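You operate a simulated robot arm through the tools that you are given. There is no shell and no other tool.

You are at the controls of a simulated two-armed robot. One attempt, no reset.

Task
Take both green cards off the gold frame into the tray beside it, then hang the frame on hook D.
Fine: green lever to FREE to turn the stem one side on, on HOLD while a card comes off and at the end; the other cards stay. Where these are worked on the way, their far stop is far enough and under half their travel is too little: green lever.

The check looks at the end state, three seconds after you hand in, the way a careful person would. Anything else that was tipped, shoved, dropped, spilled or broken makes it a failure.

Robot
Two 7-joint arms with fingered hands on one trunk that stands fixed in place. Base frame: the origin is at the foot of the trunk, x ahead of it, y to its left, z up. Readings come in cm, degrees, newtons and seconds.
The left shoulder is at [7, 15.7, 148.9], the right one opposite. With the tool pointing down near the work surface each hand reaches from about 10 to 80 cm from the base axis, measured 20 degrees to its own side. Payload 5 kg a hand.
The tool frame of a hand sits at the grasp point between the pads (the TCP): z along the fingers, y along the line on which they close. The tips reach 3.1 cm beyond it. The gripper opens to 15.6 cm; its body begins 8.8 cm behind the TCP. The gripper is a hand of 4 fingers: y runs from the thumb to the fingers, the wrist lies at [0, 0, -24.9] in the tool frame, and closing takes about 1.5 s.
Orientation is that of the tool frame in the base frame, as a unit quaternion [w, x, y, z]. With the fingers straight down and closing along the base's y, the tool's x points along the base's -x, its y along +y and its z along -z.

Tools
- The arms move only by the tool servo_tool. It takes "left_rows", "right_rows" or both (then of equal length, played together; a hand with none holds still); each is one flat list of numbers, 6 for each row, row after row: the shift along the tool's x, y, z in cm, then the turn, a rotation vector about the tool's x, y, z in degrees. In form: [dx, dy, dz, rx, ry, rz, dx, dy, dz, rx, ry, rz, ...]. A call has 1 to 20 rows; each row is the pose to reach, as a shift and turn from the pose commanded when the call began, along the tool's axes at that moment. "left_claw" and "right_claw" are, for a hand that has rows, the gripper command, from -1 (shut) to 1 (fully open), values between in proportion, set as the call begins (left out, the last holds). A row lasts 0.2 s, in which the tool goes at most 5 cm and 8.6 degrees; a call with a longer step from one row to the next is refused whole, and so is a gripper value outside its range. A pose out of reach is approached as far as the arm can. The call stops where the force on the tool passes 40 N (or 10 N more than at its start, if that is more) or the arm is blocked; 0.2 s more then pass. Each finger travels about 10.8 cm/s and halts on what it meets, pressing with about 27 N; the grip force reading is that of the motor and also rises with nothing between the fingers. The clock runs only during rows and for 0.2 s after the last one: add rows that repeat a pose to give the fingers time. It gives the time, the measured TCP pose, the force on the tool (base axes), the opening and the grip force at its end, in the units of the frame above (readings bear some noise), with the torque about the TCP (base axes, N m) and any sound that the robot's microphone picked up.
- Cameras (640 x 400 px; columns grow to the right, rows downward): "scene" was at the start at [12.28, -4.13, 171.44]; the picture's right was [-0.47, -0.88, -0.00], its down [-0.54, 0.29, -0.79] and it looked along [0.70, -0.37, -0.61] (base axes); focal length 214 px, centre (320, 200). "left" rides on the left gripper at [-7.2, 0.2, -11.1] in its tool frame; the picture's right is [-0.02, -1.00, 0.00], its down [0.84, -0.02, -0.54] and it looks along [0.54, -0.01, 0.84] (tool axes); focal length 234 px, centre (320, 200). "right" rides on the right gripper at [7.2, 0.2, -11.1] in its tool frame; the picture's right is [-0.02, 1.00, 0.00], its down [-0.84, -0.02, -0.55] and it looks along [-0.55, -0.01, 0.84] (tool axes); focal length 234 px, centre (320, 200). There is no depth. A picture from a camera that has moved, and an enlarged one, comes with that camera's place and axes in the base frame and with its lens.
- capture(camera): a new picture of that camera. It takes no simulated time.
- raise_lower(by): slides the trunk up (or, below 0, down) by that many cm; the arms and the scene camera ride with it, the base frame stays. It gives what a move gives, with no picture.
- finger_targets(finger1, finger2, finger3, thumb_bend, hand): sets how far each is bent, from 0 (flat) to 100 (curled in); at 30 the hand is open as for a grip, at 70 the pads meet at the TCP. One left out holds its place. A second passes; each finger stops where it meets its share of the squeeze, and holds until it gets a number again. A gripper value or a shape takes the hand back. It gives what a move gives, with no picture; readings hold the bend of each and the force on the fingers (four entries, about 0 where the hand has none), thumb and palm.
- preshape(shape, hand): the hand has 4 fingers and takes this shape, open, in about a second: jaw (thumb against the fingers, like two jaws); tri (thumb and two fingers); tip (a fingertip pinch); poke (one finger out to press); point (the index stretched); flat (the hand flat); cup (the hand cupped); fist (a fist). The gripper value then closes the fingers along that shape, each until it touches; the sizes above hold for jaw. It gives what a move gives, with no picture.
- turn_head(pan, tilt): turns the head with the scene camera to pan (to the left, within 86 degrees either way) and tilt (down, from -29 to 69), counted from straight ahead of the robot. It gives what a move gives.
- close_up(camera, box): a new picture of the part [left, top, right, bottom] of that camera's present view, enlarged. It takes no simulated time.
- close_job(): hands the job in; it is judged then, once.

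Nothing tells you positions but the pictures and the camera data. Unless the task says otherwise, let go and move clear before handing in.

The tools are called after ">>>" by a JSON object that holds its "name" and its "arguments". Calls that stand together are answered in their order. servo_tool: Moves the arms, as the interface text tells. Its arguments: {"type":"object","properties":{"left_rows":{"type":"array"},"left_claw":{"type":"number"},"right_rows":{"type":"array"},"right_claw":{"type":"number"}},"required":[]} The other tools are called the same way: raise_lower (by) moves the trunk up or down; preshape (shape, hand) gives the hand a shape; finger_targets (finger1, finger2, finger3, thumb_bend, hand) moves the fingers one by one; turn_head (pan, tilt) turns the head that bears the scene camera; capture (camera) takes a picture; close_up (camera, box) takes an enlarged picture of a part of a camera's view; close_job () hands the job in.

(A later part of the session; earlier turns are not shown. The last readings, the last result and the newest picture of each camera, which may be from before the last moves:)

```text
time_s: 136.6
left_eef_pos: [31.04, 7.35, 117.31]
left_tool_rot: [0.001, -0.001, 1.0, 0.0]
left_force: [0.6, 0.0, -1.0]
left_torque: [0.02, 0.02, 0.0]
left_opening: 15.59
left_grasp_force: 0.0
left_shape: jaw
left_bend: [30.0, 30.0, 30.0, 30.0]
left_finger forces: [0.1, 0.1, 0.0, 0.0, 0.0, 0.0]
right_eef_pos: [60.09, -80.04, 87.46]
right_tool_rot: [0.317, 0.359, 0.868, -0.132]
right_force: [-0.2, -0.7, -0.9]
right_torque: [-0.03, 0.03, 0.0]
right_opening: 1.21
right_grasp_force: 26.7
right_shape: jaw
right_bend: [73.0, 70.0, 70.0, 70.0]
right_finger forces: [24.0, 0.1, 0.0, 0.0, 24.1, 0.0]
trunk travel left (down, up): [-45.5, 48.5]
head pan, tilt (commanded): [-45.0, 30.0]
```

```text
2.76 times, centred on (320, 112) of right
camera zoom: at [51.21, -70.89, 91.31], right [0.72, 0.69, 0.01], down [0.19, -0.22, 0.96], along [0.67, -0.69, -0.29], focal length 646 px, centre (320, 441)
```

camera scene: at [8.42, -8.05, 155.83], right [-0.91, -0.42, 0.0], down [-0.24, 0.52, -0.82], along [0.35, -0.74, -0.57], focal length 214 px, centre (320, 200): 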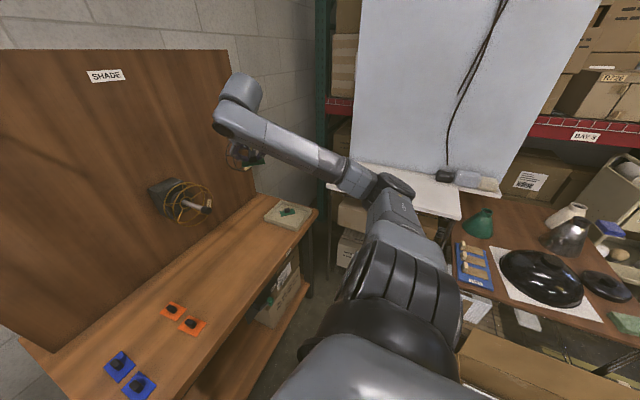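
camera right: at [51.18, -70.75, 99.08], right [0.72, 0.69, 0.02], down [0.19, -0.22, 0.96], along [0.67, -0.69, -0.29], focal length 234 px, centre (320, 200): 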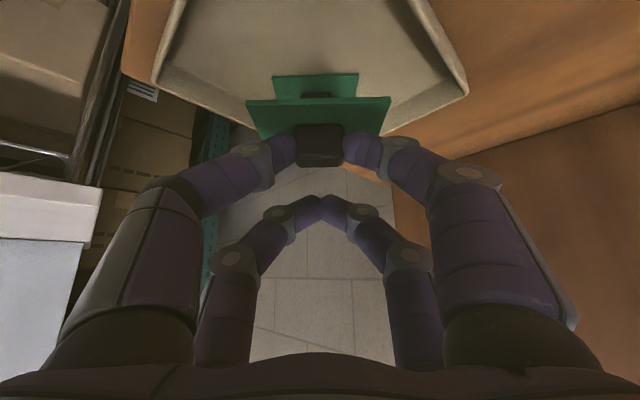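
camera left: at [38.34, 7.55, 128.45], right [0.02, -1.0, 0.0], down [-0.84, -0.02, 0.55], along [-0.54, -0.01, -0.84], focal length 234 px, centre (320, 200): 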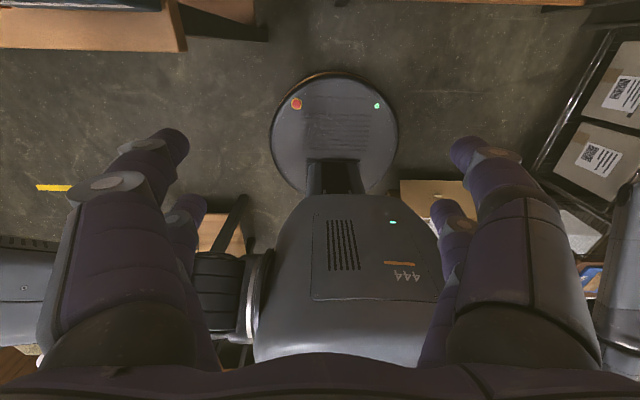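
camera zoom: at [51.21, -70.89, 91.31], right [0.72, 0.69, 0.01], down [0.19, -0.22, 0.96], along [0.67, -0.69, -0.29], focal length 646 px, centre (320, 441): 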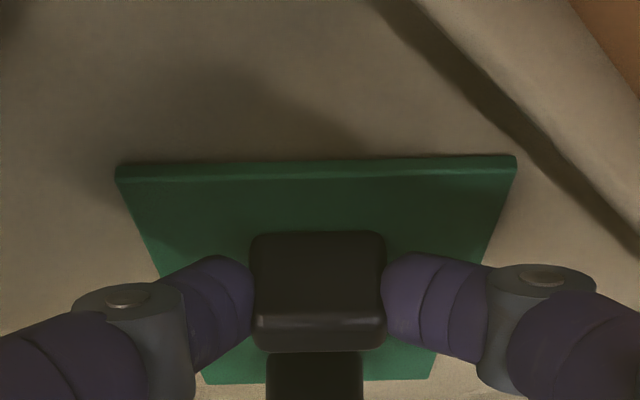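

The card is on the tray floor. I'll release it and lift straight up.

>>> {"name": "servo_tool", "arguments": {"right_rows": [0, 0, 0, 0, 0, 0, 0, 0, 0, 0, 0, 0, 0, 0, 0, 0, 0, 0, 0, 0, 0, 0, 0, 0], "right_claw": -0.3}}

>>> {"name": "servo_tool", "arguments": {"right_rows": [-1.3, 0, -1.55, 0, 0, 0, -2.6, 0, -3.1, 0, 0, 0, -4.5, 0, -5.3, 0, 0, 0, -6.5, 0, -7.7, 0, 0, 0, -8.5, 0, -10.1, 0, 0, 0, -9.6, 0, -11.5, 0, 0, 0]}}

>>> {"name": "close_up", "arguments": {"camera": "scene", "box": [315, 140, 415, 230]}}

>>> {"name": "capture", "arguments": {"camera": "right"}}

```text
time_s: 137.6
left_eef_pos: [31.01, 7.27, 117.22]
left_tool_rot: [0.0, 0.0, 1.0, 0.0]
left_force: [-0.2, -0.1, 0.1]
left_torque: [-0.03, -0.02, -0.01]
left_opening: 15.56
left_grasp_force: 0.0
left_shape: jaw
left_bend: [30.0, 30.0, 30.0, 30.0]
left_finger forces: [0.1, 0.1, 0.0, 0.1, 0.0, 0.0]
right_eef_pos: [60.04, -79.97, 87.55]
right_tool_rot: [0.317, 0.36, 0.868, -0.132]
right_force: [0.1, -0.7, -0.4]
right_torque: [0.03, 0.0, 0.0]
right_opening: 5.42
right_grasp_force: 0.1
right_shape: jaw
right_bend: [74.0, 74.0, 74.0, 70.0]
right_finger forces: [0.1, 0.0, 0.0, 0.0, 0.0, 0.1]
trunk travel left (down, up): [-45.5, 48.5]
head pan, tilt (commanded): [-45.0, 30.0]
```

```text
time_s: 139.0
left_eef_pos: [30.98, 7.35, 117.3]
left_tool_rot: [0.001, 0.0, 1.0, 0.0]
left_force: [-0.1, 0.6, 0.3]
left_torque: [0.0, -0.05, 0.03]
left_opening: 15.59
left_grasp_force: 0.0
left_shape: jaw
left_bend: [30.0, 30.0, 30.0, 30.0]
left_finger forces: [0.0, 0.0, 0.1, 0.0, 0.0, 0.1]
right_eef_pos: [59.83, -79.85, 102.54]
right_tool_rot: [0.317, 0.359, 0.868, -0.131]
right_force: [0.3, -0.1, -0.2]
right_torque: [-0.03, 0.0, -0.02]
right_opening: 5.42
right_grasp_force: 0.0
right_shape: jaw
right_bend: [74.0, 74.0, 74.0, 70.0]
right_finger forces: [0.0, 0.0, 0.0, 0.0, 0.1, 0.0]
trunk travel left (down, up): [-45.5, 48.5]
head pan, tilt (commanded): [-45.0, 30.0]
```

```text
4.44 times, centred on (365, 185) of scene
camera zoom: at [11.03, -6.43, 130.61], right [-0.71, -0.71, 0.0], down [-0.35, 0.35, -0.87], along [0.61, -0.61, -0.5], focal length 953 px, centre (120, 267)
```

zoom: 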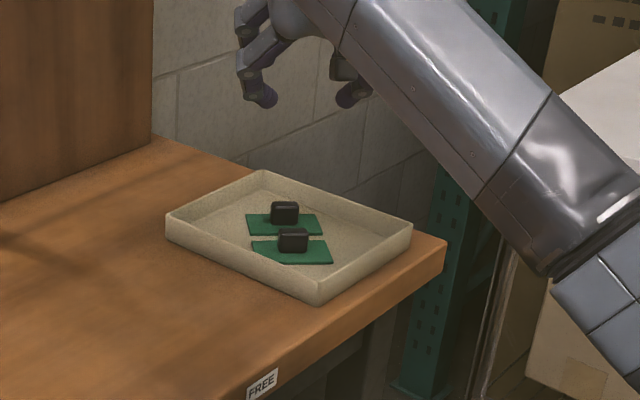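

```text
taken
camera right: at [51.05, -70.74, 106.37], right [0.72, 0.69, 0.01], down [0.19, -0.22, 0.96], along [0.67, -0.69, -0.29], focal length 234 px, centre (320, 200)
```

right: 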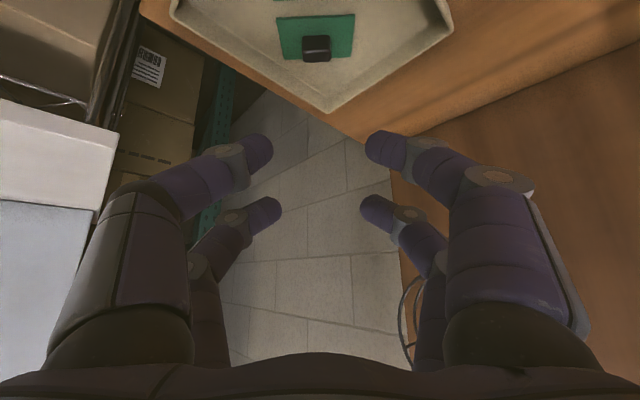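

Both green cards lie flat in the tray and the lever is on HOLD. Next is the frame. I'll use the left hand, coming in at 45° from the left to pinch the front ring's left side, which keeps clear of the stem and leaves the top free for the hook.

>>> {"name": "raise_lower", "arguments": {"by": 10}}

>>> {"name": "servo_tool", "arguments": {"left_rows": [-3, -0.5, -1, 0, -7, 0, -6, -1.0, -2, 0, -14, 0, -9, -1.5, -3, 0, -21, 0, -12, -2, -4, 0, -28, 0, -15, -2.5, -5, 0, -35, 0, -18, -3, -6, 0, -42, 0, -18, -3, -6, 0, -42, 0], "left_claw": -0.3}}

>>> {"name": "turn_head", "arguments": {"pan": -20, "tilt": 35}}

>>> {"name": "capture", "arguments": {"camera": "scene"}}

>>> {"name": "capture", "arguments": {"camera": "left"}}

```text
time_s: 140.3
left_eef_pos: [31.05, 7.2, 127.27]
left_tool_rot: [-0.001, -0.001, 1.0, 0.0]
left_force: [-0.2, 0.0, -0.1]
left_torque: [-0.04, 0.04, -0.01]
left_opening: 15.59
left_grasp_force: 0.0
left_shape: jaw
left_bend: [30.0, 30.0, 30.0, 30.0]
left_finger forces: [0.1, 0.0, 0.1, 0.0, 0.1, 0.0]
right_eef_pos: [59.92, -79.98, 112.49]
right_tool_rot: [0.316, 0.359, 0.868, -0.13]
right_force: [0.3, 0.3, 0.4]
right_torque: [0.01, -0.03, -0.01]
right_opening: 5.45
right_grasp_force: 0.0
right_shape: jaw
right_bend: [74.0, 74.0, 74.0, 70.0]
right_finger forces: [0.0, 0.1, 0.0, 0.0, 0.0, 0.1]
trunk travel left (down, up): [-55.5, 38.5]
head pan, tilt (commanded): [-45.0, 30.0]
```

```text
time_s: 141.9
left_eef_pos: [48.72, 4.35, 133.46]
left_tool_rot: [0.359, 0.001, 0.933, -0.001]
left_force: [-0.1, -0.3, 0.8]
left_torque: [0.0, 0.01, -0.03]
left_opening: 5.49
left_grasp_force: 0.1
left_shape: jaw
left_bend: [73.0, 73.0, 73.0, 70.0]
left_finger forces: [0.0, 0.1, 0.0, 0.0, 0.0, 0.0]
right_eef_pos: [59.87, -79.96, 112.43]
right_tool_rot: [0.316, 0.36, 0.868, -0.132]
right_force: [-0.9, -0.5, 0.2]
right_torque: [-0.03, 0.01, 0.0]
right_opening: 5.43
right_grasp_force: 0.1
right_shape: jaw
right_bend: [74.0, 74.0, 74.0, 70.0]
right_finger forces: [0.0, 0.0, 0.0, 0.0, 0.1, 0.0]
trunk travel left (down, up): [-55.5, 38.5]
head pan, tilt (commanded): [-45.0, 30.0]
```

```text
time_s: 142.8
left_eef_pos: [48.56, 4.38, 133.48]
left_tool_rot: [0.359, -0.001, 0.933, 0.0]
left_force: [0.3, -0.6, -0.1]
left_torque: [-0.05, 0.01, 0.01]
left_opening: 5.51
left_grasp_force: 0.0
left_shape: jaw
left_bend: [73.0, 73.0, 73.0, 70.0]
left_finger forces: [0.1, 0.0, 0.0, 0.0, 0.0, 0.0]
right_eef_pos: [59.95, -79.91, 112.48]
right_tool_rot: [0.317, 0.36, 0.868, -0.131]
right_force: [-0.4, 0.0, 0.4]
right_torque: [-0.01, -0.01, 0.0]
right_opening: 5.43
right_grasp_force: 0.0
right_shape: jaw
right_bend: [74.0, 74.0, 74.0, 70.0]
right_finger forces: [0.0, 0.0, 0.0, 0.0, 0.0, 0.0]
trunk travel left (down, up): [-55.5, 38.5]
head pan, tilt (commanded): [-20.0, 35.0]
```

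```text
taken
camera scene: at [12.92, -3.1, 139.83], right [-0.34, -0.94, 0.0], down [-0.54, 0.2, -0.82], along [0.77, -0.28, -0.57], focal length 214 px, centre (320, 200)
```

scene: 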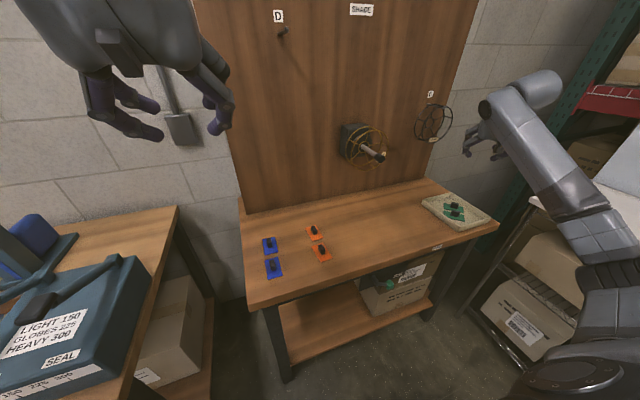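

```text
taken
camera left: at [46.77, 4.54, 146.58], right [0.02, -1.0, 0.02], down [-0.99, -0.02, -0.16], along [0.16, -0.01, -0.99], focal length 234 px, centre (320, 200)
```

left: 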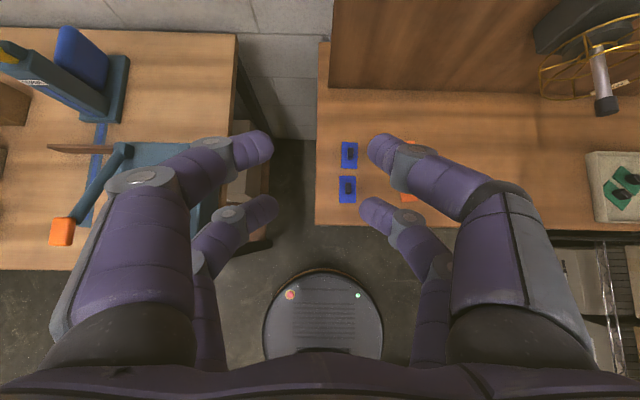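

The left arm extends well. I'll continue turning and pitching it toward the frame's left side, staying in free space.

>>> {"name": "servo_tool", "arguments": {"left_rows": [-0.39, -2.62, 1.99, 3.09, -4.63, 1.89, -0.79, -5.24, 3.99, 6.17, -9.26, 3.77, -1.18, -7.86, 5.98, 9.26, -13.89, 5.66, -1.58, -10.49, 7.97, 12.34, -18.5, 7.54, -1.97, -13.1, 9.96, 15.43, -23.14, 9.43, -2.37, -15.73, 11.96, 18.5, -27.77, 11.3, -2.76, -18.35, 13.95, 21.6, -32.4, 13.2, -2.76, -18.35, 13.95, 21.6, -32.4, 13.2]}}

>>> {"name": "capture", "arguments": {"camera": "scene"}}

>>> {"name": "capture", "arguments": {"camera": "left"}}

```text
time_s: 144.6
left_eef_pos: [60.18, -14.06, 124.85]
left_tool_rot: [0.595, 0.171, 0.774, -0.133]
left_force: [0.1, -0.5, 0.5]
left_torque: [-0.01, -0.01, -0.01]
left_opening: 5.49
left_grasp_force: 0.1
left_shape: jaw
left_bend: [73.0, 73.0, 73.0, 70.0]
left_finger forces: [0.0, 0.1, 0.0, 0.1, 0.0, 0.0]
right_eef_pos: [59.89, -79.84, 112.55]
right_tool_rot: [0.316, 0.359, 0.868, -0.131]
right_force: [-0.9, 0.3, 0.7]
right_torque: [0.02, 0.01, 0.03]
right_opening: 5.39
right_grasp_force: 0.1
right_shape: jaw
right_bend: [74.0, 74.0, 74.0, 70.0]
right_finger forces: [0.0, 0.0, 0.1, 0.0, 0.1, 0.1]
trunk travel left (down, up): [-55.5, 38.5]
head pan, tilt (commanded): [-20.0, 35.0]
```

```text
taken
camera scene: at [12.85, -3.03, 139.84], right [-0.34, -0.94, 0.0], down [-0.54, 0.2, -0.82], along [0.77, -0.28, -0.57], focal length 214 px, centre (320, 200)
```

scene: 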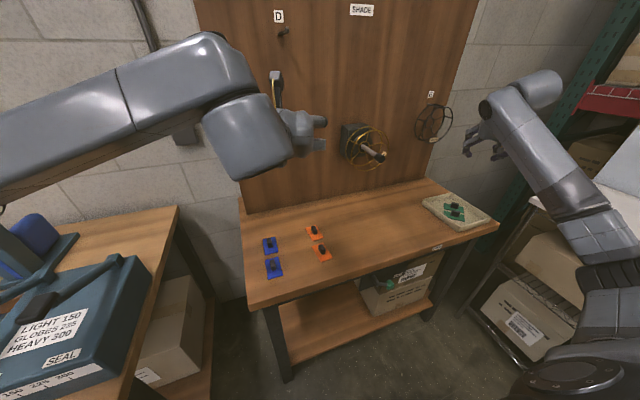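

```text
taken
camera left: at [52.45, -10.15, 134.76], right [-0.42, -0.91, 0.02], down [-0.68, 0.29, -0.67], along [0.6, -0.3, -0.74], focal length 234 px, centre (320, 200)
```

left: 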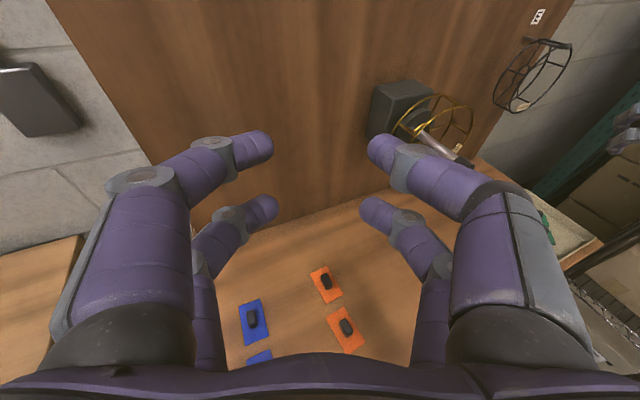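

The left wrist camera has a good upright view. I'll move to the pre-grasp pose about 10 cm off the ring's left side, pointing at 45°.

>>> {"name": "servo_tool", "arguments": {"left_rows": [1.98, -1.72, 2.66, 3.3, -2.45, 0.45, 3.96, -3.45, 5.33, 6.6, -4.9, 0.9, 5.94, -5.17, 7.99, 9.9, -7.35, 1.35, 7.91, -6.89, 10.65, 13.2, -9.8, 1.8, 9.89, -8.62, 13.32, 16.5, -12.25, 2.25, 11.87, -10.34, 15.98, 19.8, -14.7, 2.7, 11.87, -10.34, 15.98, 19.8, -14.7, 2.7]}}

>>> {"name": "capture", "arguments": {"camera": "left"}}

>>> {"name": "capture", "arguments": {"camera": "scene"}}

```text
time_s: 146.2
left_eef_pos: [62.17, -28.74, 113.25]
left_tool_rot: [0.626, 0.291, 0.678, -0.253]
left_force: [-0.9, 1.0, 0.1]
left_torque: [0.02, -0.02, 0.0]
left_opening: 5.46
left_grasp_force: 0.1
left_shape: jaw
left_bend: [74.0, 74.0, 74.0, 70.0]
left_finger forces: [0.0, 0.0, 0.0, 0.0, 0.0, 0.1]
left hand out of reach, approached as far as the arm can: row 5, 6, 7
right_eef_pos: [59.94, -79.84, 112.43]
right_tool_rot: [0.316, 0.36, 0.868, -0.132]
right_force: [0.5, -0.3, -0.2]
right_torque: [0.03, -0.01, 0.0]
right_opening: 5.44
right_grasp_force: 0.0
right_shape: jaw
right_bend: [74.0, 74.0, 74.0, 70.0]
right_finger forces: [0.0, 0.0, 0.1, 0.1, 0.0, 0.0]
trunk travel left (down, up): [-55.5, 38.5]
head pan, tilt (commanded): [-20.0, 35.0]
```

```text
taken
camera left: at [54.99, -21.41, 121.59], right [-0.71, -0.7, 0.0], down [-0.44, 0.44, -0.79], along [0.55, -0.56, -0.62], focal length 234 px, centre (320, 200)
```

left: 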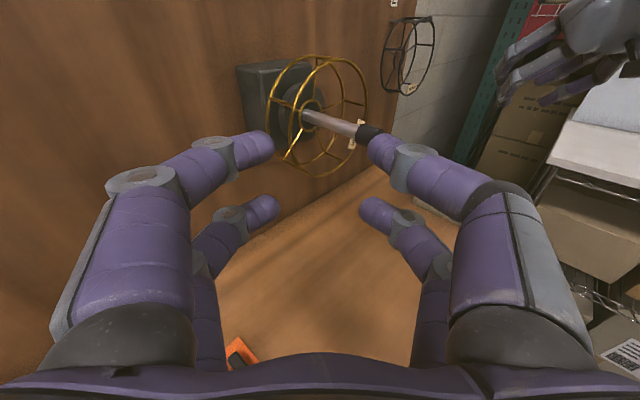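

```text
taken
camera scene: at [13.0, -3.06, 139.83], right [-0.34, -0.94, 0.0], down [-0.54, 0.2, -0.82], along [0.77, -0.28, -0.57], focal length 214 px, centre (320, 200)
```

scene: 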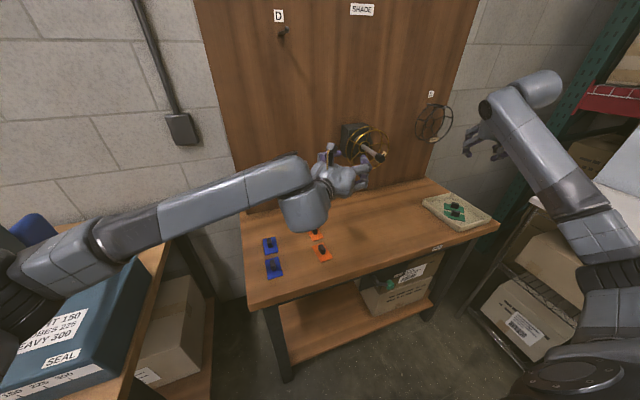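

The left arm runs into joint limits here and its elbow is near the other table, so I'll bring it back home. The struts don't obstruct a pinch on the ring, so the right hand can take the ring's right side above the label, the posture that worked at the lever.

>>> {"name": "servo_tool", "arguments": {"left_rows": [-2.06, 1.82, -2.57, -3.96, 1.97, -0.97, -4.12, 3.65, -5.15, -7.92, 3.94, -1.94, -6.18, 5.47, -7.72, -11.88, 5.92, -2.91, -8.24, 7.3, -10.3, -15.84, 7.89, -3.88, -10.3, 9.12, -12.87, -19.8, 9.86, -4.85, -10.3, 9.12, -12.87, -19.8, 9.86, -4.85]}}

```text
time_s: 147.6
left_eef_pos: [60.35, -14.72, 125.31]
left_tool_rot: [0.595, 0.171, 0.774, -0.133]
left_force: [0.5, -1.0, -1.1]
left_torque: [-0.01, -0.01, 0.0]
left_opening: 5.48
left_grasp_force: 0.2
left_shape: jaw
left_bend: [74.0, 74.0, 74.0, 70.0]
left_finger forces: [0.0, 0.0, 0.0, 0.0, 0.1, 0.0]
right_eef_pos: [59.9, -79.85, 112.39]
right_tool_rot: [0.316, 0.359, 0.869, -0.13]
right_force: [0.0, 0.2, -0.4]
right_torque: [-0.03, 0.0, -0.02]
right_opening: 5.45
right_grasp_force: 0.0
right_shape: jaw
right_bend: [74.0, 74.0, 74.0, 70.0]
right_finger forces: [0.0, 0.0, 0.0, 0.0, 0.1, 0.1]
trunk travel left (down, up): [-55.5, 38.5]
head pan, tilt (commanded): [-20.0, 35.0]
```

>>> {"name": "servo_tool", "arguments": {"left_rows": [-0.45, 1.76, -2.89, -3.09, 4.63, -1.89, -0.9, 3.51, -5.77, -6.17, 9.26, -3.77, -1.35, 5.27, -8.66, -9.26, 13.89, -5.66, -1.81, 7.02, -11.54, -12.34, 18.5, -7.54, -2.26, 8.78, -14.43, -15.43, 23.14, -9.43, -2.71, 10.53, -17.31, -18.5, 27.77, -11.3, -3.16, 12.29, -20.2, -21.6, 32.4, -13.2, -3.16, 12.29, -20.2, -21.6, 32.4, -13.2]}}

>>> {"name": "servo_tool", "arguments": {"left_rows": [2.9, 0.6, -1.16, 0, 7, 0, 5.8, 1.2, -2.32, 0, 14, 0, 8.7, 1.8, -3.48, 0, 21, 0, 11.6, 2.4, -4.65, 0, 28, 0, 14.5, 3.0, -5.8, 0, 35, 0, 17.4, 3.65, -6.97, 0, 42, 0, 17.4, 3.65, -6.97, 0, 42, 0]}}

>>> {"name": "capture", "arguments": {"camera": "scene"}}

```text
time_s: 149.4
left_eef_pos: [48.22, 4.21, 133.53]
left_tool_rot: [0.359, -0.001, 0.933, 0.0]
left_force: [-0.4, -0.6, 0.4]
left_torque: [-0.01, 0.02, 0.01]
left_opening: 5.47
left_grasp_force: 0.0
left_shape: jaw
left_bend: [74.0, 74.0, 74.0, 70.0]
left_finger forces: [0.0, 0.1, 0.0, 0.0, 0.0, 0.1]
right_eef_pos: [60.01, -79.87, 112.44]
right_tool_rot: [0.316, 0.359, 0.868, -0.131]
right_force: [0.7, -0.8, 0.1]
right_torque: [-0.03, 0.0, 0.01]
right_opening: 5.42
right_grasp_force: 0.0
right_shape: jaw
right_bend: [74.0, 74.0, 74.0, 70.0]
right_finger forces: [0.0, 0.0, 0.0, 0.0, 0.0, 0.1]
trunk travel left (down, up): [-55.5, 38.5]
head pan, tilt (commanded): [-20.0, 35.0]
```

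```text
time_s: 151.0
left_eef_pos: [30.59, 8.07, 126.98]
left_tool_rot: [0.001, 0.001, 1.0, -0.002]
left_force: [0.0, -0.3, 0.4]
left_torque: [0.03, -0.01, -0.01]
left_opening: 5.48
left_grasp_force: 0.1
left_shape: jaw
left_bend: [74.0, 74.0, 74.0, 70.0]
left_finger forces: [0.1, 0.1, 0.0, 0.1, 0.0, 0.0]
right_eef_pos: [59.96, -79.83, 112.54]
right_tool_rot: [0.316, 0.36, 0.868, -0.131]
right_force: [-0.3, 0.2, 0.0]
right_torque: [0.0, 0.01, -0.01]
right_opening: 5.47
right_grasp_force: 0.0
right_shape: jaw
right_bend: [74.0, 74.0, 74.0, 70.0]
right_finger forces: [0.0, 0.1, 0.1, 0.1, 0.1, 0.0]
trunk travel left (down, up): [-55.5, 38.5]
head pan, tilt (commanded): [-20.0, 35.0]
```

```text
taken
camera scene: at [12.92, -3.13, 139.83], right [-0.34, -0.94, 0.0], down [-0.54, 0.2, -0.82], along [0.77, -0.28, -0.57], focal length 214 px, centre (320, 200)
```

scene: 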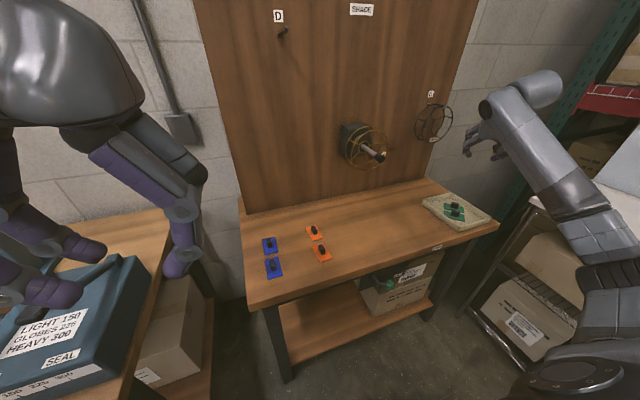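

The left arm is safely home. I'll now swing the right hand round to point forward-left near the frame's right side.

>>> {"name": "servo_tool", "arguments": {"right_rows": [0.57, 0.76, -0.83, -5.35, -3.97, -3.6, 1.13, 1.51, -1.66, -10.7, -7.94, -7.2, 1.7, 2.27, -2.5, -16.06, -11.9, -10.8, 2.26, 3.02, -3.33, -21.4, -15.9, -14.4, 2.83, 3.78, -4.16, -26.8, -19.85, -18.0, 3.4, 4.54, -4.99, -32.1, -23.8, -21.6, 3.96, 5.29, -5.82, -37.5, -27.8, -25.2, 4.53, 6.05, -6.65, -42.8, -31.75, -28.8, 5.1, 6.8, -7.48, -48.2, -35.7, -32.4, 5.66, 7.56, -8.32, -53.5, -39.7, -36.0, 6.23, 8.32, -9.15, -58.9, -43.7, -39.6, 6.8, 9.07, -9.98, -64.2, -47.6, -43.2, 7.36, 9.83, -10.81, -69.6, -51.6, -46.8, 7.36, 9.83, -10.81, -69.6, -51.6, -46.8]}}

>>> {"name": "turn_head", "arguments": {"pan": -40, "tilt": 25}}

>>> {"name": "capture", "arguments": {"camera": "scene"}}

>>> {"name": "capture", "arguments": {"camera": "right"}}

```text
time_s: 154.0
left_eef_pos: [30.68, 8.12, 126.99]
left_tool_rot: [0.002, 0.0, 1.0, -0.001]
left_force: [-0.7, 0.1, -0.3]
left_torque: [0.0, 0.0, 0.01]
left_opening: 5.46
left_grasp_force: 0.1
left_shape: jaw
left_bend: [74.0, 74.0, 74.0, 70.0]
left_finger forces: [0.0, 0.1, 0.0, 0.0, 0.1, 0.0]
right_eef_pos: [58.02, -64.11, 116.14]
right_tool_rot: [0.696, -0.301, 0.64, 0.123]
right_force: [-0.5, -0.2, 0.8]
right_torque: [-0.01, -0.03, 0.01]
right_opening: 5.43
right_grasp_force: 0.1
right_shape: jaw
right_bend: [74.0, 74.0, 74.0, 70.0]
right_finger forces: [0.0, 0.0, 0.0, 0.0, 0.1, 0.1]
trunk travel left (down, up): [-55.5, 38.5]
head pan, tilt (commanded): [-20.0, 35.0]
```

```text
time_s: 154.8
left_eef_pos: [30.6, 8.19, 126.99]
left_tool_rot: [0.001, 0.001, 1.0, 0.0]
left_force: [-0.4, -0.2, 1.0]
left_torque: [0.0, 0.03, 0.03]
left_opening: 5.47
left_grasp_force: 0.1
left_shape: jaw
left_bend: [74.0, 74.0, 74.0, 70.0]
left_finger forces: [0.1, 0.0, 0.1, 0.0, 0.0, 0.0]
right_eef_pos: [58.03, -64.08, 116.11]
right_tool_rot: [0.696, -0.298, 0.641, 0.122]
right_force: [0.0, -0.5, -0.3]
right_torque: [-0.05, 0.0, 0.01]
right_opening: 5.44
right_grasp_force: 0.1
right_shape: jaw
right_bend: [74.0, 74.0, 74.0, 70.0]
right_finger forces: [0.0, 0.1, 0.0, 0.0, 0.1, 0.1]
trunk travel left (down, up): [-55.5, 38.5]
head pan, tilt (commanded): [-40.0, 25.0]
```

```text
taken
camera scene: at [11.72, -5.98, 141.4], right [-0.64, -0.77, 0.0], down [-0.32, 0.27, -0.91], along [0.69, -0.58, -0.42], focal length 214 px, centre (320, 200)
```

scene: 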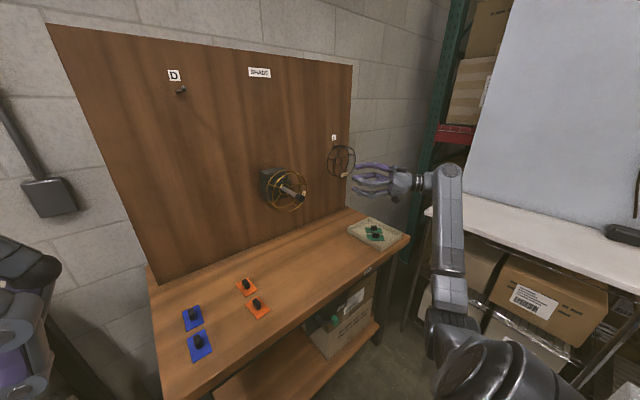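

```text
taken
camera right: at [49.83, -71.82, 109.08], right [-0.56, 0.8, -0.24], down [-0.56, -0.15, 0.82], along [0.61, 0.59, 0.53], focal length 234 px, centre (320, 200)
```

right: 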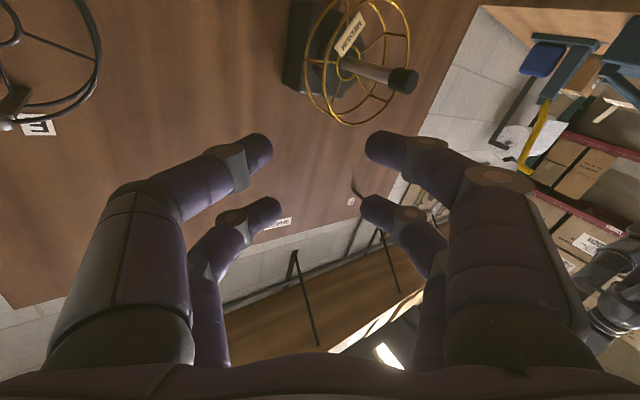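

The right hand is at the desired orientation. I'll zoom in on the ring from the wrist camera to place the grasp.

>>> {"name": "close_up", "arguments": {"camera": "right", "box": [260, 0, 440, 135]}}

>>> {"name": "close_up", "arguments": {"camera": "scene", "box": [245, 140, 405, 240]}}

```text
2.96 times, centred on (350, 68) of right
camera zoom: at [49.83, -71.82, 109.08], right [-0.56, 0.8, -0.24], down [-0.56, -0.15, 0.82], along [0.61, 0.59, 0.53], focal length 694 px, centre (231, 593)
```

zoom: 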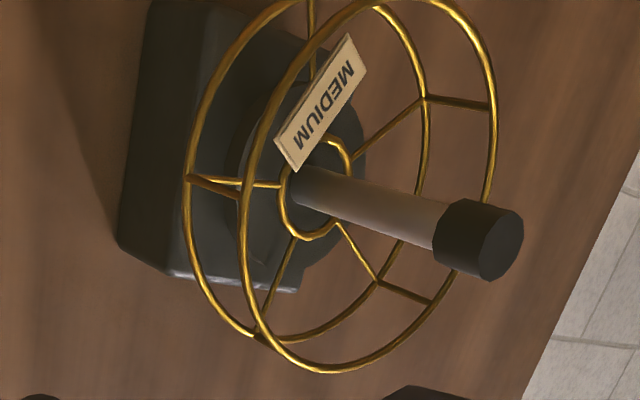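

```text
4.00 times, centred on (325, 190) of scene
camera zoom: at [11.72, -5.98, 141.4], right [-0.64, -0.77, 0.0], down [-0.32, 0.27, -0.91], along [0.69, -0.58, -0.42], focal length 858 px, centre (300, 240)
```

zoom: 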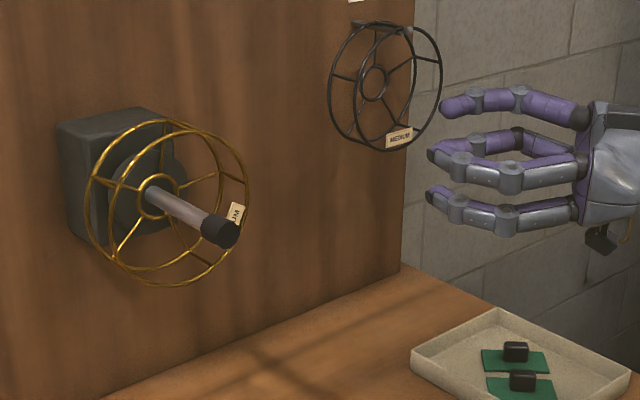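

My model of the ring agrees with this view to within about 0.3–0.5 cm. I'll aim for the wire at about 65° clockwise from top, above the label, and move to 6 cm short of it.

>>> {"name": "servo_tool", "arguments": {"right_rows": [0.67, 0.1, 3.34, 0, 0, -2.5, 1.34, 0.19, 6.68, 0, 0, -5, 2.01, 0.29, 10.0, 0, 0, -7.5, 2.68, 0.38, 13.35, 0, 0, -10, 2.68, 0.38, 13.35, 0, 0, -10]}}

>>> {"name": "capture", "arguments": {"camera": "right"}}

>>> {"name": "close_up", "arguments": {"camera": "scene", "box": [245, 140, 365, 230]}}

```text
time_s: 156.0
left_eef_pos: [30.53, 8.15, 127.01]
left_tool_rot: [0.002, 0.0, 1.0, 0.0]
left_force: [0.6, 0.3, -0.1]
left_torque: [-0.01, -0.04, -0.02]
left_opening: 5.47
left_grasp_force: 0.0
left_shape: jaw
left_bend: [74.0, 74.0, 74.0, 70.0]
left_finger forces: [0.1, 0.0, 0.1, 0.1, 0.1, 0.1]
right_eef_pos: [69.15, -56.39, 113.61]
right_tool_rot: [0.705, -0.353, 0.612, 0.06]
right_force: [-0.3, -0.1, 0.1]
right_torque: [0.0, 0.02, 0.03]
right_opening: 5.44
right_grasp_force: 0.1
right_shape: jaw
right_bend: [74.0, 74.0, 74.0, 70.0]
right_finger forces: [0.0, 0.1, 0.1, 0.0, 0.1, 0.0]
trunk travel left (down, up): [-55.5, 38.5]
head pan, tilt (commanded): [-40.0, 25.0]
```

```text
taken
camera right: at [61.63, -65.14, 106.91], right [-0.52, 0.75, -0.4], down [-0.64, -0.04, 0.77], along [0.56, 0.66, 0.5], focal length 234 px, centre (320, 200)
```

right: 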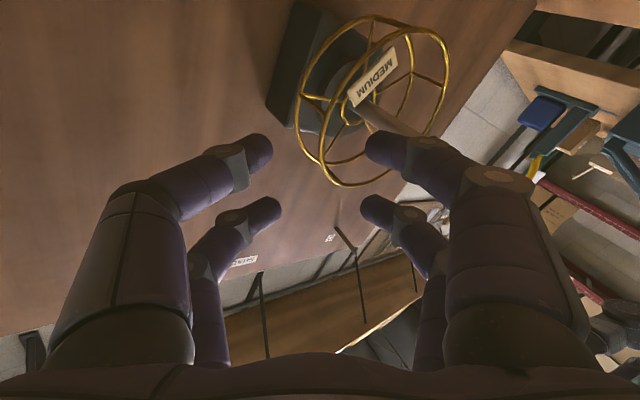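

```text
4.44 times, centred on (305, 185) of scene
camera zoom: at [11.62, -6.05, 141.41], right [-0.64, -0.77, 0.0], down [-0.32, 0.27, -0.91], along [0.69, -0.58, -0.42], focal length 953 px, centre (387, 267)
```

zoom: 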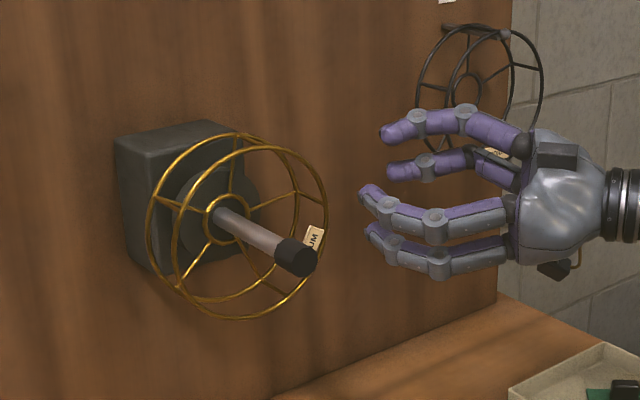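

>>> {"name": "close_up", "arguments": {"camera": "right", "box": [240, 60, 440, 230]}}

```text
2.35 times, centred on (340, 145) of right
camera zoom: at [61.63, -65.14, 106.91], right [-0.52, 0.75, -0.4], down [-0.64, -0.04, 0.77], along [0.56, 0.66, 0.5], focal length 551 px, centre (273, 329)
```

zoom: 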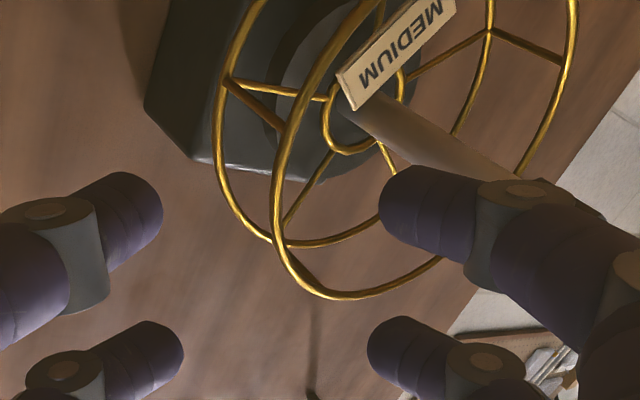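

The ring lies about 0.4 cm to the inner side of my finger centre. I'll shift slightly and a bit further from the strut junction, then advance 6 cm so the fingers straddle the front ring wire.

>>> {"name": "servo_tool", "arguments": {"right_rows": [-0.4, 0.25, 0, 0, 0, 0, -0.8, 0.5, 0, 0, 0, 0, -0.8, 0.5, 2, 0, 0, 0, -0.8, 0.5, 4, 0, 0, 0, -0.8, 0.5, 5, 0, 0, 0, -0.8, 0.5, 5, 0, 0, 0]}}

>>> {"name": "close_up", "arguments": {"camera": "right", "box": [220, 60, 420, 250]}}

>>> {"name": "close_up", "arguments": {"camera": "scene", "box": [245, 140, 365, 230]}}

```text
time_s: 157.4
left_eef_pos: [30.63, 8.09, 127.12]
left_tool_rot: [0.002, 0.001, 1.0, -0.001]
left_force: [0.0, -0.7, 0.6]
left_torque: [0.02, 0.03, -0.02]
left_opening: 5.47
left_grasp_force: 0.0
left_shape: jaw
left_bend: [74.0, 74.0, 74.0, 70.0]
left_finger forces: [0.0, 0.0, 0.0, 0.1, 0.1, 0.0]
right_eef_pos: [72.92, -53.1, 113.85]
right_tool_rot: [0.704, -0.354, 0.613, 0.062]
right_force: [0.8, -0.4, -0.5]
right_torque: [0.01, -0.01, -0.02]
right_opening: 5.44
right_grasp_force: 0.1
right_shape: jaw
right_bend: [74.0, 74.0, 74.0, 70.0]
right_finger forces: [0.0, 0.0, 0.0, 0.0, 0.0, 0.0]
trunk travel left (down, up): [-55.5, 38.5]
head pan, tilt (commanded): [-40.0, 25.0]
```

```text
2.11 times, centred on (320, 155) of right
camera zoom: at [65.41, -61.92, 107.21], right [-0.52, 0.75, -0.4], down [-0.64, -0.04, 0.77], along [0.56, 0.66, 0.5], focal length 493 px, centre (320, 295)
```

zoom: 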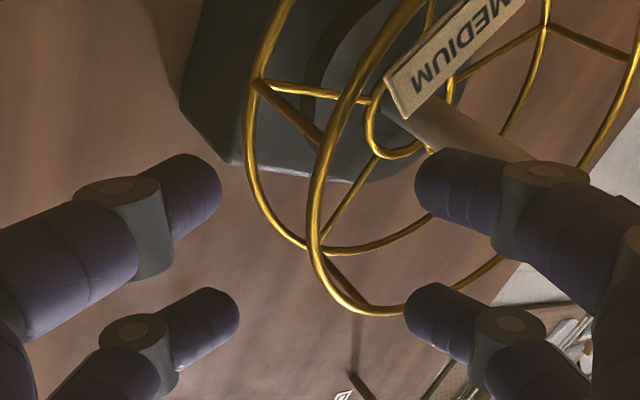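

```text
4.44 times, centred on (305, 185) of scene
camera zoom: at [11.7, -5.99, 141.41], right [-0.64, -0.77, 0.0], down [-0.32, 0.27, -0.91], along [0.69, -0.58, -0.42], focal length 953 px, centre (387, 267)
```

zoom: 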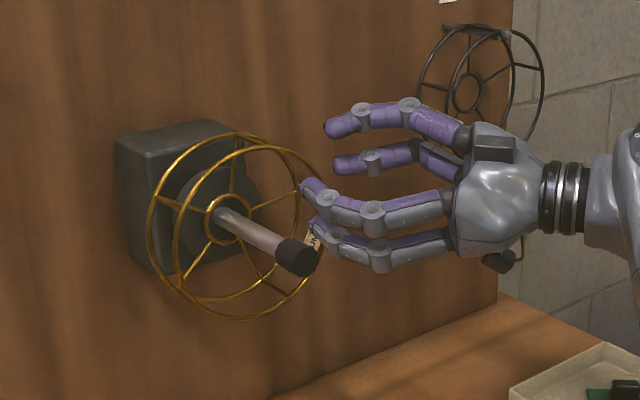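

The wire is tilted about 10° relative to my fingers, because I shifted along the ring. I'll roll 9° more, centre, and advance the last centimetre.

>>> {"name": "servo_tool", "arguments": {"right_rows": [0, 0.1, 0, 0, 0, -4.5, 0, 0.3, 0, 0, 0, -9, 0, 0.3, 0.6, 0, 0, -9, 0, 0.3, 1.1, 0, 0, -9, 0, 0.3, 1.1, 0, 0, -9]}}

>>> {"name": "close_up", "arguments": {"camera": "right", "box": [220, 60, 420, 250]}}

>>> {"name": "close_up", "arguments": {"camera": "scene", "box": [245, 140, 365, 230]}}

```text
time_s: 158.6
left_eef_pos: [30.65, 8.18, 126.98]
left_tool_rot: [0.002, 0.001, 1.0, -0.001]
left_force: [-1.0, 0.3, 0.6]
left_torque: [-0.01, 0.0, -0.03]
left_opening: 5.47
left_grasp_force: 0.1
left_shape: jaw
left_bend: [74.0, 74.0, 74.0, 70.0]
left_finger forces: [0.1, 0.0, 0.1, 0.0, 0.0, 0.0]
right_eef_pos: [73.52, -52.22, 113.78]
right_tool_rot: [0.707, -0.401, 0.583, 0.007]
right_force: [-0.2, 0.2, -0.1]
right_torque: [-0.03, -0.01, -0.02]
right_opening: 5.42
right_grasp_force: 0.1
right_shape: jaw
right_bend: [74.0, 74.0, 74.0, 70.0]
right_finger forces: [0.0, 0.0, 0.1, 0.0, 0.1, 0.1]
trunk travel left (down, up): [-55.5, 38.5]
head pan, tilt (commanded): [-40.0, 25.0]
```

```text
2.11 times, centred on (320, 155) of right
camera zoom: at [66.65, -61.9, 107.74], right [-0.48, 0.69, -0.54], down [-0.71, 0.06, 0.71], along [0.52, 0.72, 0.46], focal length 493 px, centre (320, 295)
```

zoom: 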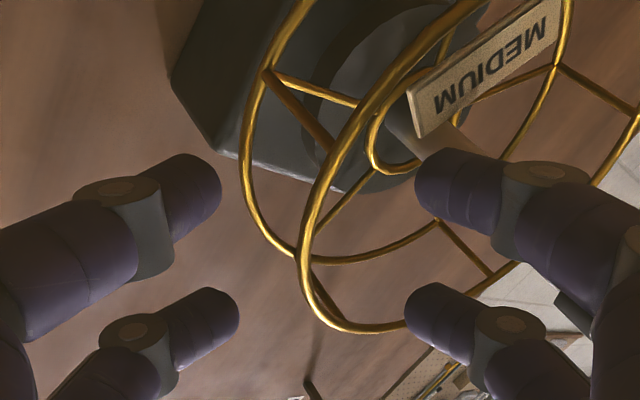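

```text
4.44 times, centred on (305, 185) of scene
camera zoom: at [11.7, -5.99, 141.41], right [-0.64, -0.77, 0.0], down [-0.32, 0.27, -0.91], along [0.69, -0.58, -0.42], focal length 953 px, centre (387, 267)
```

zoom: 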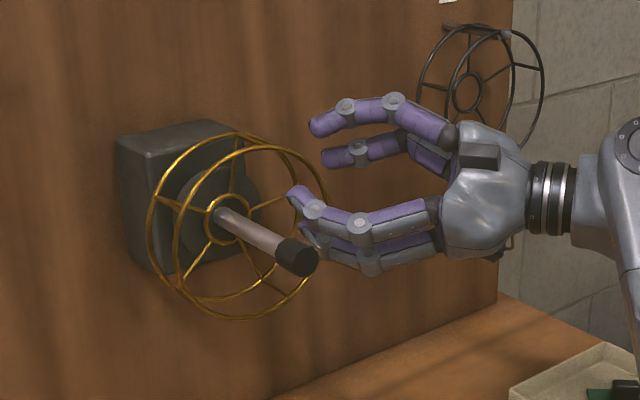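

>>> {"name": "servo_tool", "arguments": {"right_rows": [0, -0.15, 0, 0, 0, 3, 0, -0.27, 0, 0, 0, 6, 0, -0.27, 0, 0, 0, 6]}}

>>> {"name": "close_up", "arguments": {"camera": "right", "box": [220, 60, 420, 250]}}

```text
time_s: 159.4
left_eef_pos: [30.69, 8.15, 127.11]
left_tool_rot: [0.001, 0.0, 1.0, -0.001]
left_force: [0.6, 0.2, 0.0]
left_torque: [0.01, 0.01, 0.01]
left_opening: 5.46
left_grasp_force: 0.1
left_shape: jaw
left_bend: [74.0, 74.0, 74.0, 70.0]
left_finger forces: [0.0, 0.0, 0.0, 0.1, 0.1, 0.1]
right_eef_pos: [73.53, -52.53, 113.9]
right_tool_rot: [0.706, -0.369, 0.603, 0.042]
right_force: [-0.4, -0.4, 0.5]
right_torque: [0.0, -0.02, 0.02]
right_opening: 5.42
right_grasp_force: 0.1
right_shape: jaw
right_bend: [74.0, 74.0, 74.0, 70.0]
right_finger forces: [0.1, 0.1, 0.0, 0.0, 0.0, 0.1]
trunk travel left (down, up): [-55.5, 38.5]
head pan, tilt (commanded): [-40.0, 25.0]
```

```text
2.11 times, centred on (320, 155) of right
camera zoom: at [66.33, -61.52, 107.43], right [-0.51, 0.73, -0.45], down [-0.66, 0.0, 0.75], along [0.55, 0.68, 0.49], focal length 493 px, centre (320, 295)
```

zoom: 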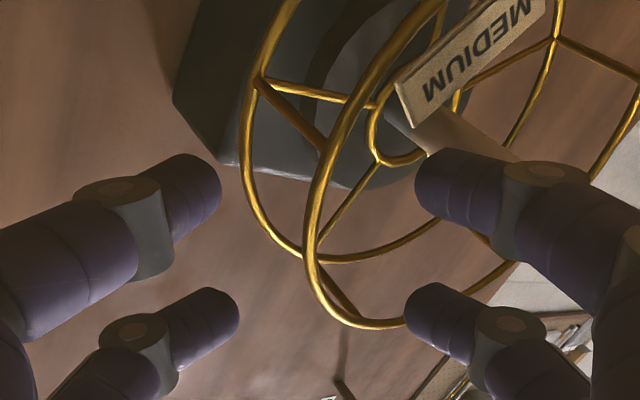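

Both finger pairs are now centred on the front ring wire. I'll close on it.

>>> {"name": "servo_tool", "arguments": {"right_rows": [0, 0, 0, 0, 0, 0, 0, 0, 0, 0, 0, 0, 0, 0, 0, 0, 0, 0, 0, 0, 0, 0, 0, 0, 0, 0, 0, 0, 0, 0, 0, 0, 0, 0, 0, 0], "right_claw": -1}}

>>> {"name": "close_up", "arguments": {"camera": "right", "box": [220, 60, 420, 250]}}

>>> {"name": "close_up", "arguments": {"camera": "scene", "box": [245, 140, 365, 230]}}

```text
time_s: 160.8
left_eef_pos: [30.54, 8.12, 127.02]
left_tool_rot: [0.002, 0.001, 1.0, 0.0]
left_force: [0.6, 0.0, -0.6]
left_torque: [0.03, 0.02, -0.01]
left_opening: 5.44
left_grasp_force: 0.1
left_shape: jaw
left_bend: [74.0, 74.0, 74.0, 70.0]
left_finger forces: [0.1, 0.0, 0.1, 0.1, 0.1, 0.0]
right_eef_pos: [73.67, -52.55, 113.89]
right_tool_rot: [0.706, -0.37, 0.603, 0.042]
right_force: [0.7, -0.1, 2.6]
right_torque: [0.14, -0.43, 0.0]
right_opening: 0.23
right_grasp_force: 26.5
right_shape: jaw
right_bend: [70.0, 70.0, 70.0, 70.0]
right_finger forces: [23.4, 26.3, 24.6, 0.1, 21.1, 0.0]
trunk travel left (down, up): [-55.5, 38.5]
head pan, tilt (commanded): [-40.0, 25.0]
```

```text
2.11 times, centred on (320, 155) of right
camera zoom: at [66.31, -61.52, 107.47], right [-0.51, 0.73, -0.45], down [-0.66, 0.0, 0.75], along [0.55, 0.68, 0.49], focal length 493 px, centre (320, 295)
```

zoom: 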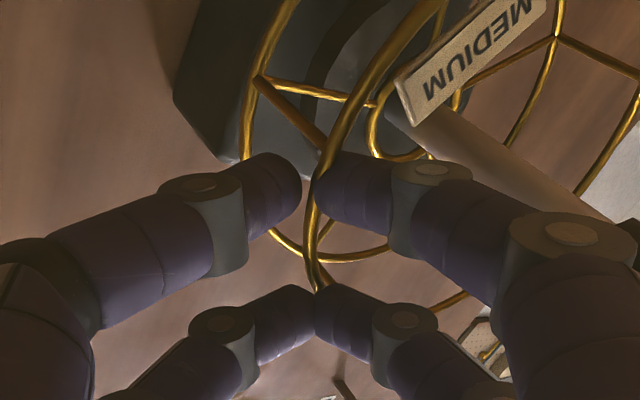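

```text
4.44 times, centred on (305, 185) of scene
camera zoom: at [11.69, -5.97, 141.41], right [-0.64, -0.77, 0.0], down [-0.32, 0.27, -0.91], along [0.69, -0.58, -0.42], focal length 953 px, centre (387, 267)
```

zoom: 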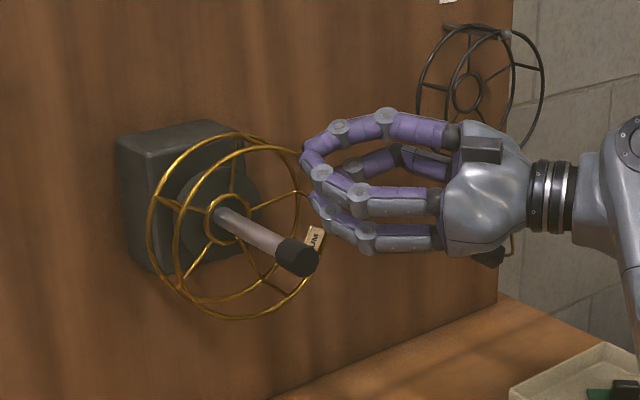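

All four fingers hold the wire (21–26 N each). I'll pull straight out along the stem gently at first.

>>> {"name": "servo_tool", "arguments": {"right_rows": [-0.08, 0.15, -0.25, 0, 0, 0, -0.16, 0.3, -0.49, 0, 0, 0, -0.27, 0.51, -0.82, 0, 0, 0, -0.4, 0.76, -1.23, 0, 0, 0]}}

>>> {"name": "close_up", "arguments": {"camera": "right", "box": [220, 60, 420, 250]}}

>>> {"name": "close_up", "arguments": {"camera": "scene", "box": [245, 140, 365, 230]}}

```text
time_s: 161.8
left_eef_pos: [30.67, 8.07, 127.1]
left_tool_rot: [0.002, 0.0, 1.0, -0.001]
left_force: [-0.5, -0.2, -0.6]
left_torque: [0.0, -0.01, -0.02]
left_opening: 5.48
left_grasp_force: 0.1
left_shape: jaw
left_bend: [74.0, 74.0, 74.0, 70.0]
left_finger forces: [0.1, 0.1, 0.0, 0.0, 0.0, 0.0]
right_eef_pos: [72.08, -52.6, 114.02]
right_tool_rot: [0.706, -0.37, 0.603, 0.041]
right_force: [-0.2, -0.5, 0.5]
right_torque: [-0.07, 0.01, 0.03]
right_opening: 0.22
right_grasp_force: 27.2
right_shape: jaw
right_bend: [71.0, 70.0, 70.0, 70.0]
right_finger forces: [24.2, 0.1, 0.0, 0.0, 23.3, 0.0]
trunk travel left (down, up): [-55.5, 38.5]
head pan, tilt (commanded): [-40.0, 25.0]
```

```text
2.11 times, centred on (320, 155) of right
camera zoom: at [64.79, -61.6, 107.48], right [-0.51, 0.73, -0.45], down [-0.66, 0.0, 0.75], along [0.55, 0.68, 0.49], focal length 493 px, centre (320, 295)
```

zoom: 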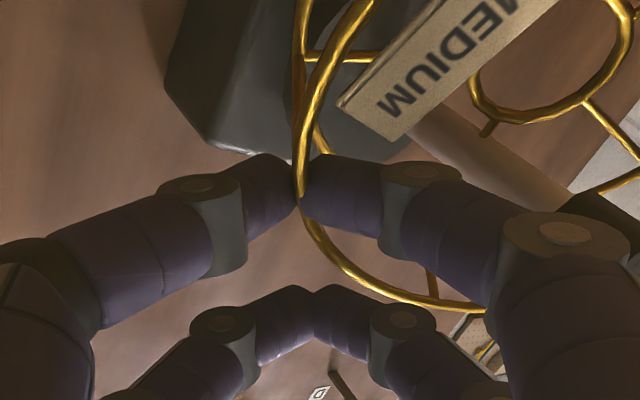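

```text
4.44 times, centred on (305, 185) of scene
camera zoom: at [11.68, -6.01, 141.41], right [-0.64, -0.77, 0.0], down [-0.32, 0.27, -0.91], along [0.69, -0.58, -0.42], focal length 953 px, centre (387, 267)
```

zoom: 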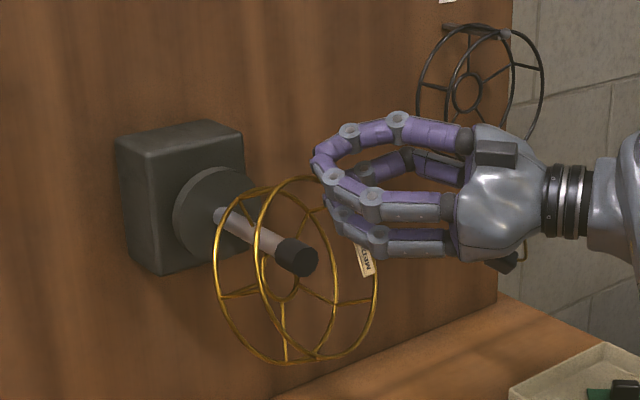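

The frame has dropped and swung: only one finger pair still holds the wire. I'll stop and look carefully before moving.

>>> {"name": "close_up", "arguments": {"camera": "scene", "box": [275, 165, 345, 225]}}

>>> {"name": "capture", "arguments": {"camera": "right"}}

>>> {"name": "capture", "arguments": {"camera": "scene"}}

```text
6.67 times, centred on (310, 195) of scene
camera zoom: at [11.68, -6.01, 141.41], right [-0.64, -0.77, 0.0], down [-0.32, 0.27, -0.91], along [0.69, -0.58, -0.42], focal length 1430 px, centre (387, 233)
```

zoom: 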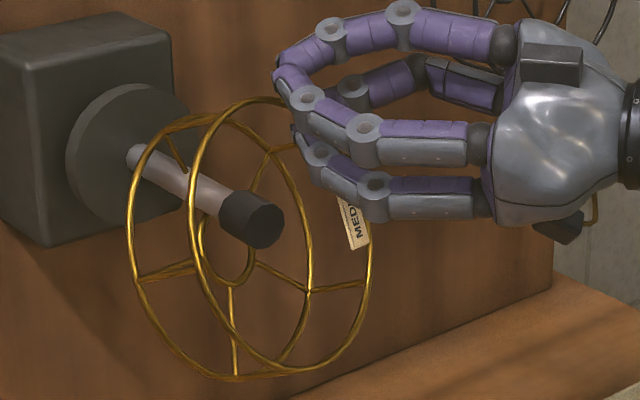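

```text
taken
camera right: at [64.79, -61.6, 107.48], right [-0.51, 0.73, -0.45], down [-0.66, 0.0, 0.75], along [0.55, 0.68, 0.49], focal length 234 px, centre (320, 200)
```

right: 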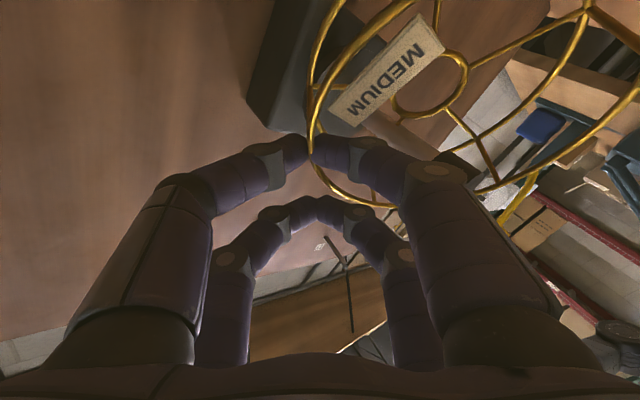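

```text
taken
camera scene: at [11.68, -6.01, 141.41], right [-0.64, -0.77, 0.0], down [-0.32, 0.27, -0.91], along [0.69, -0.58, -0.42], focal length 214 px, centre (320, 200)
```

scene: 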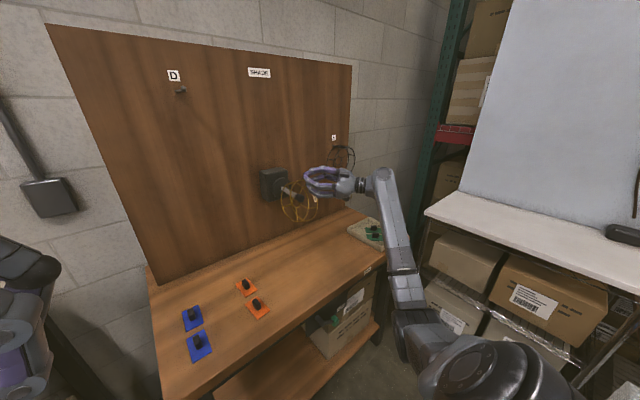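

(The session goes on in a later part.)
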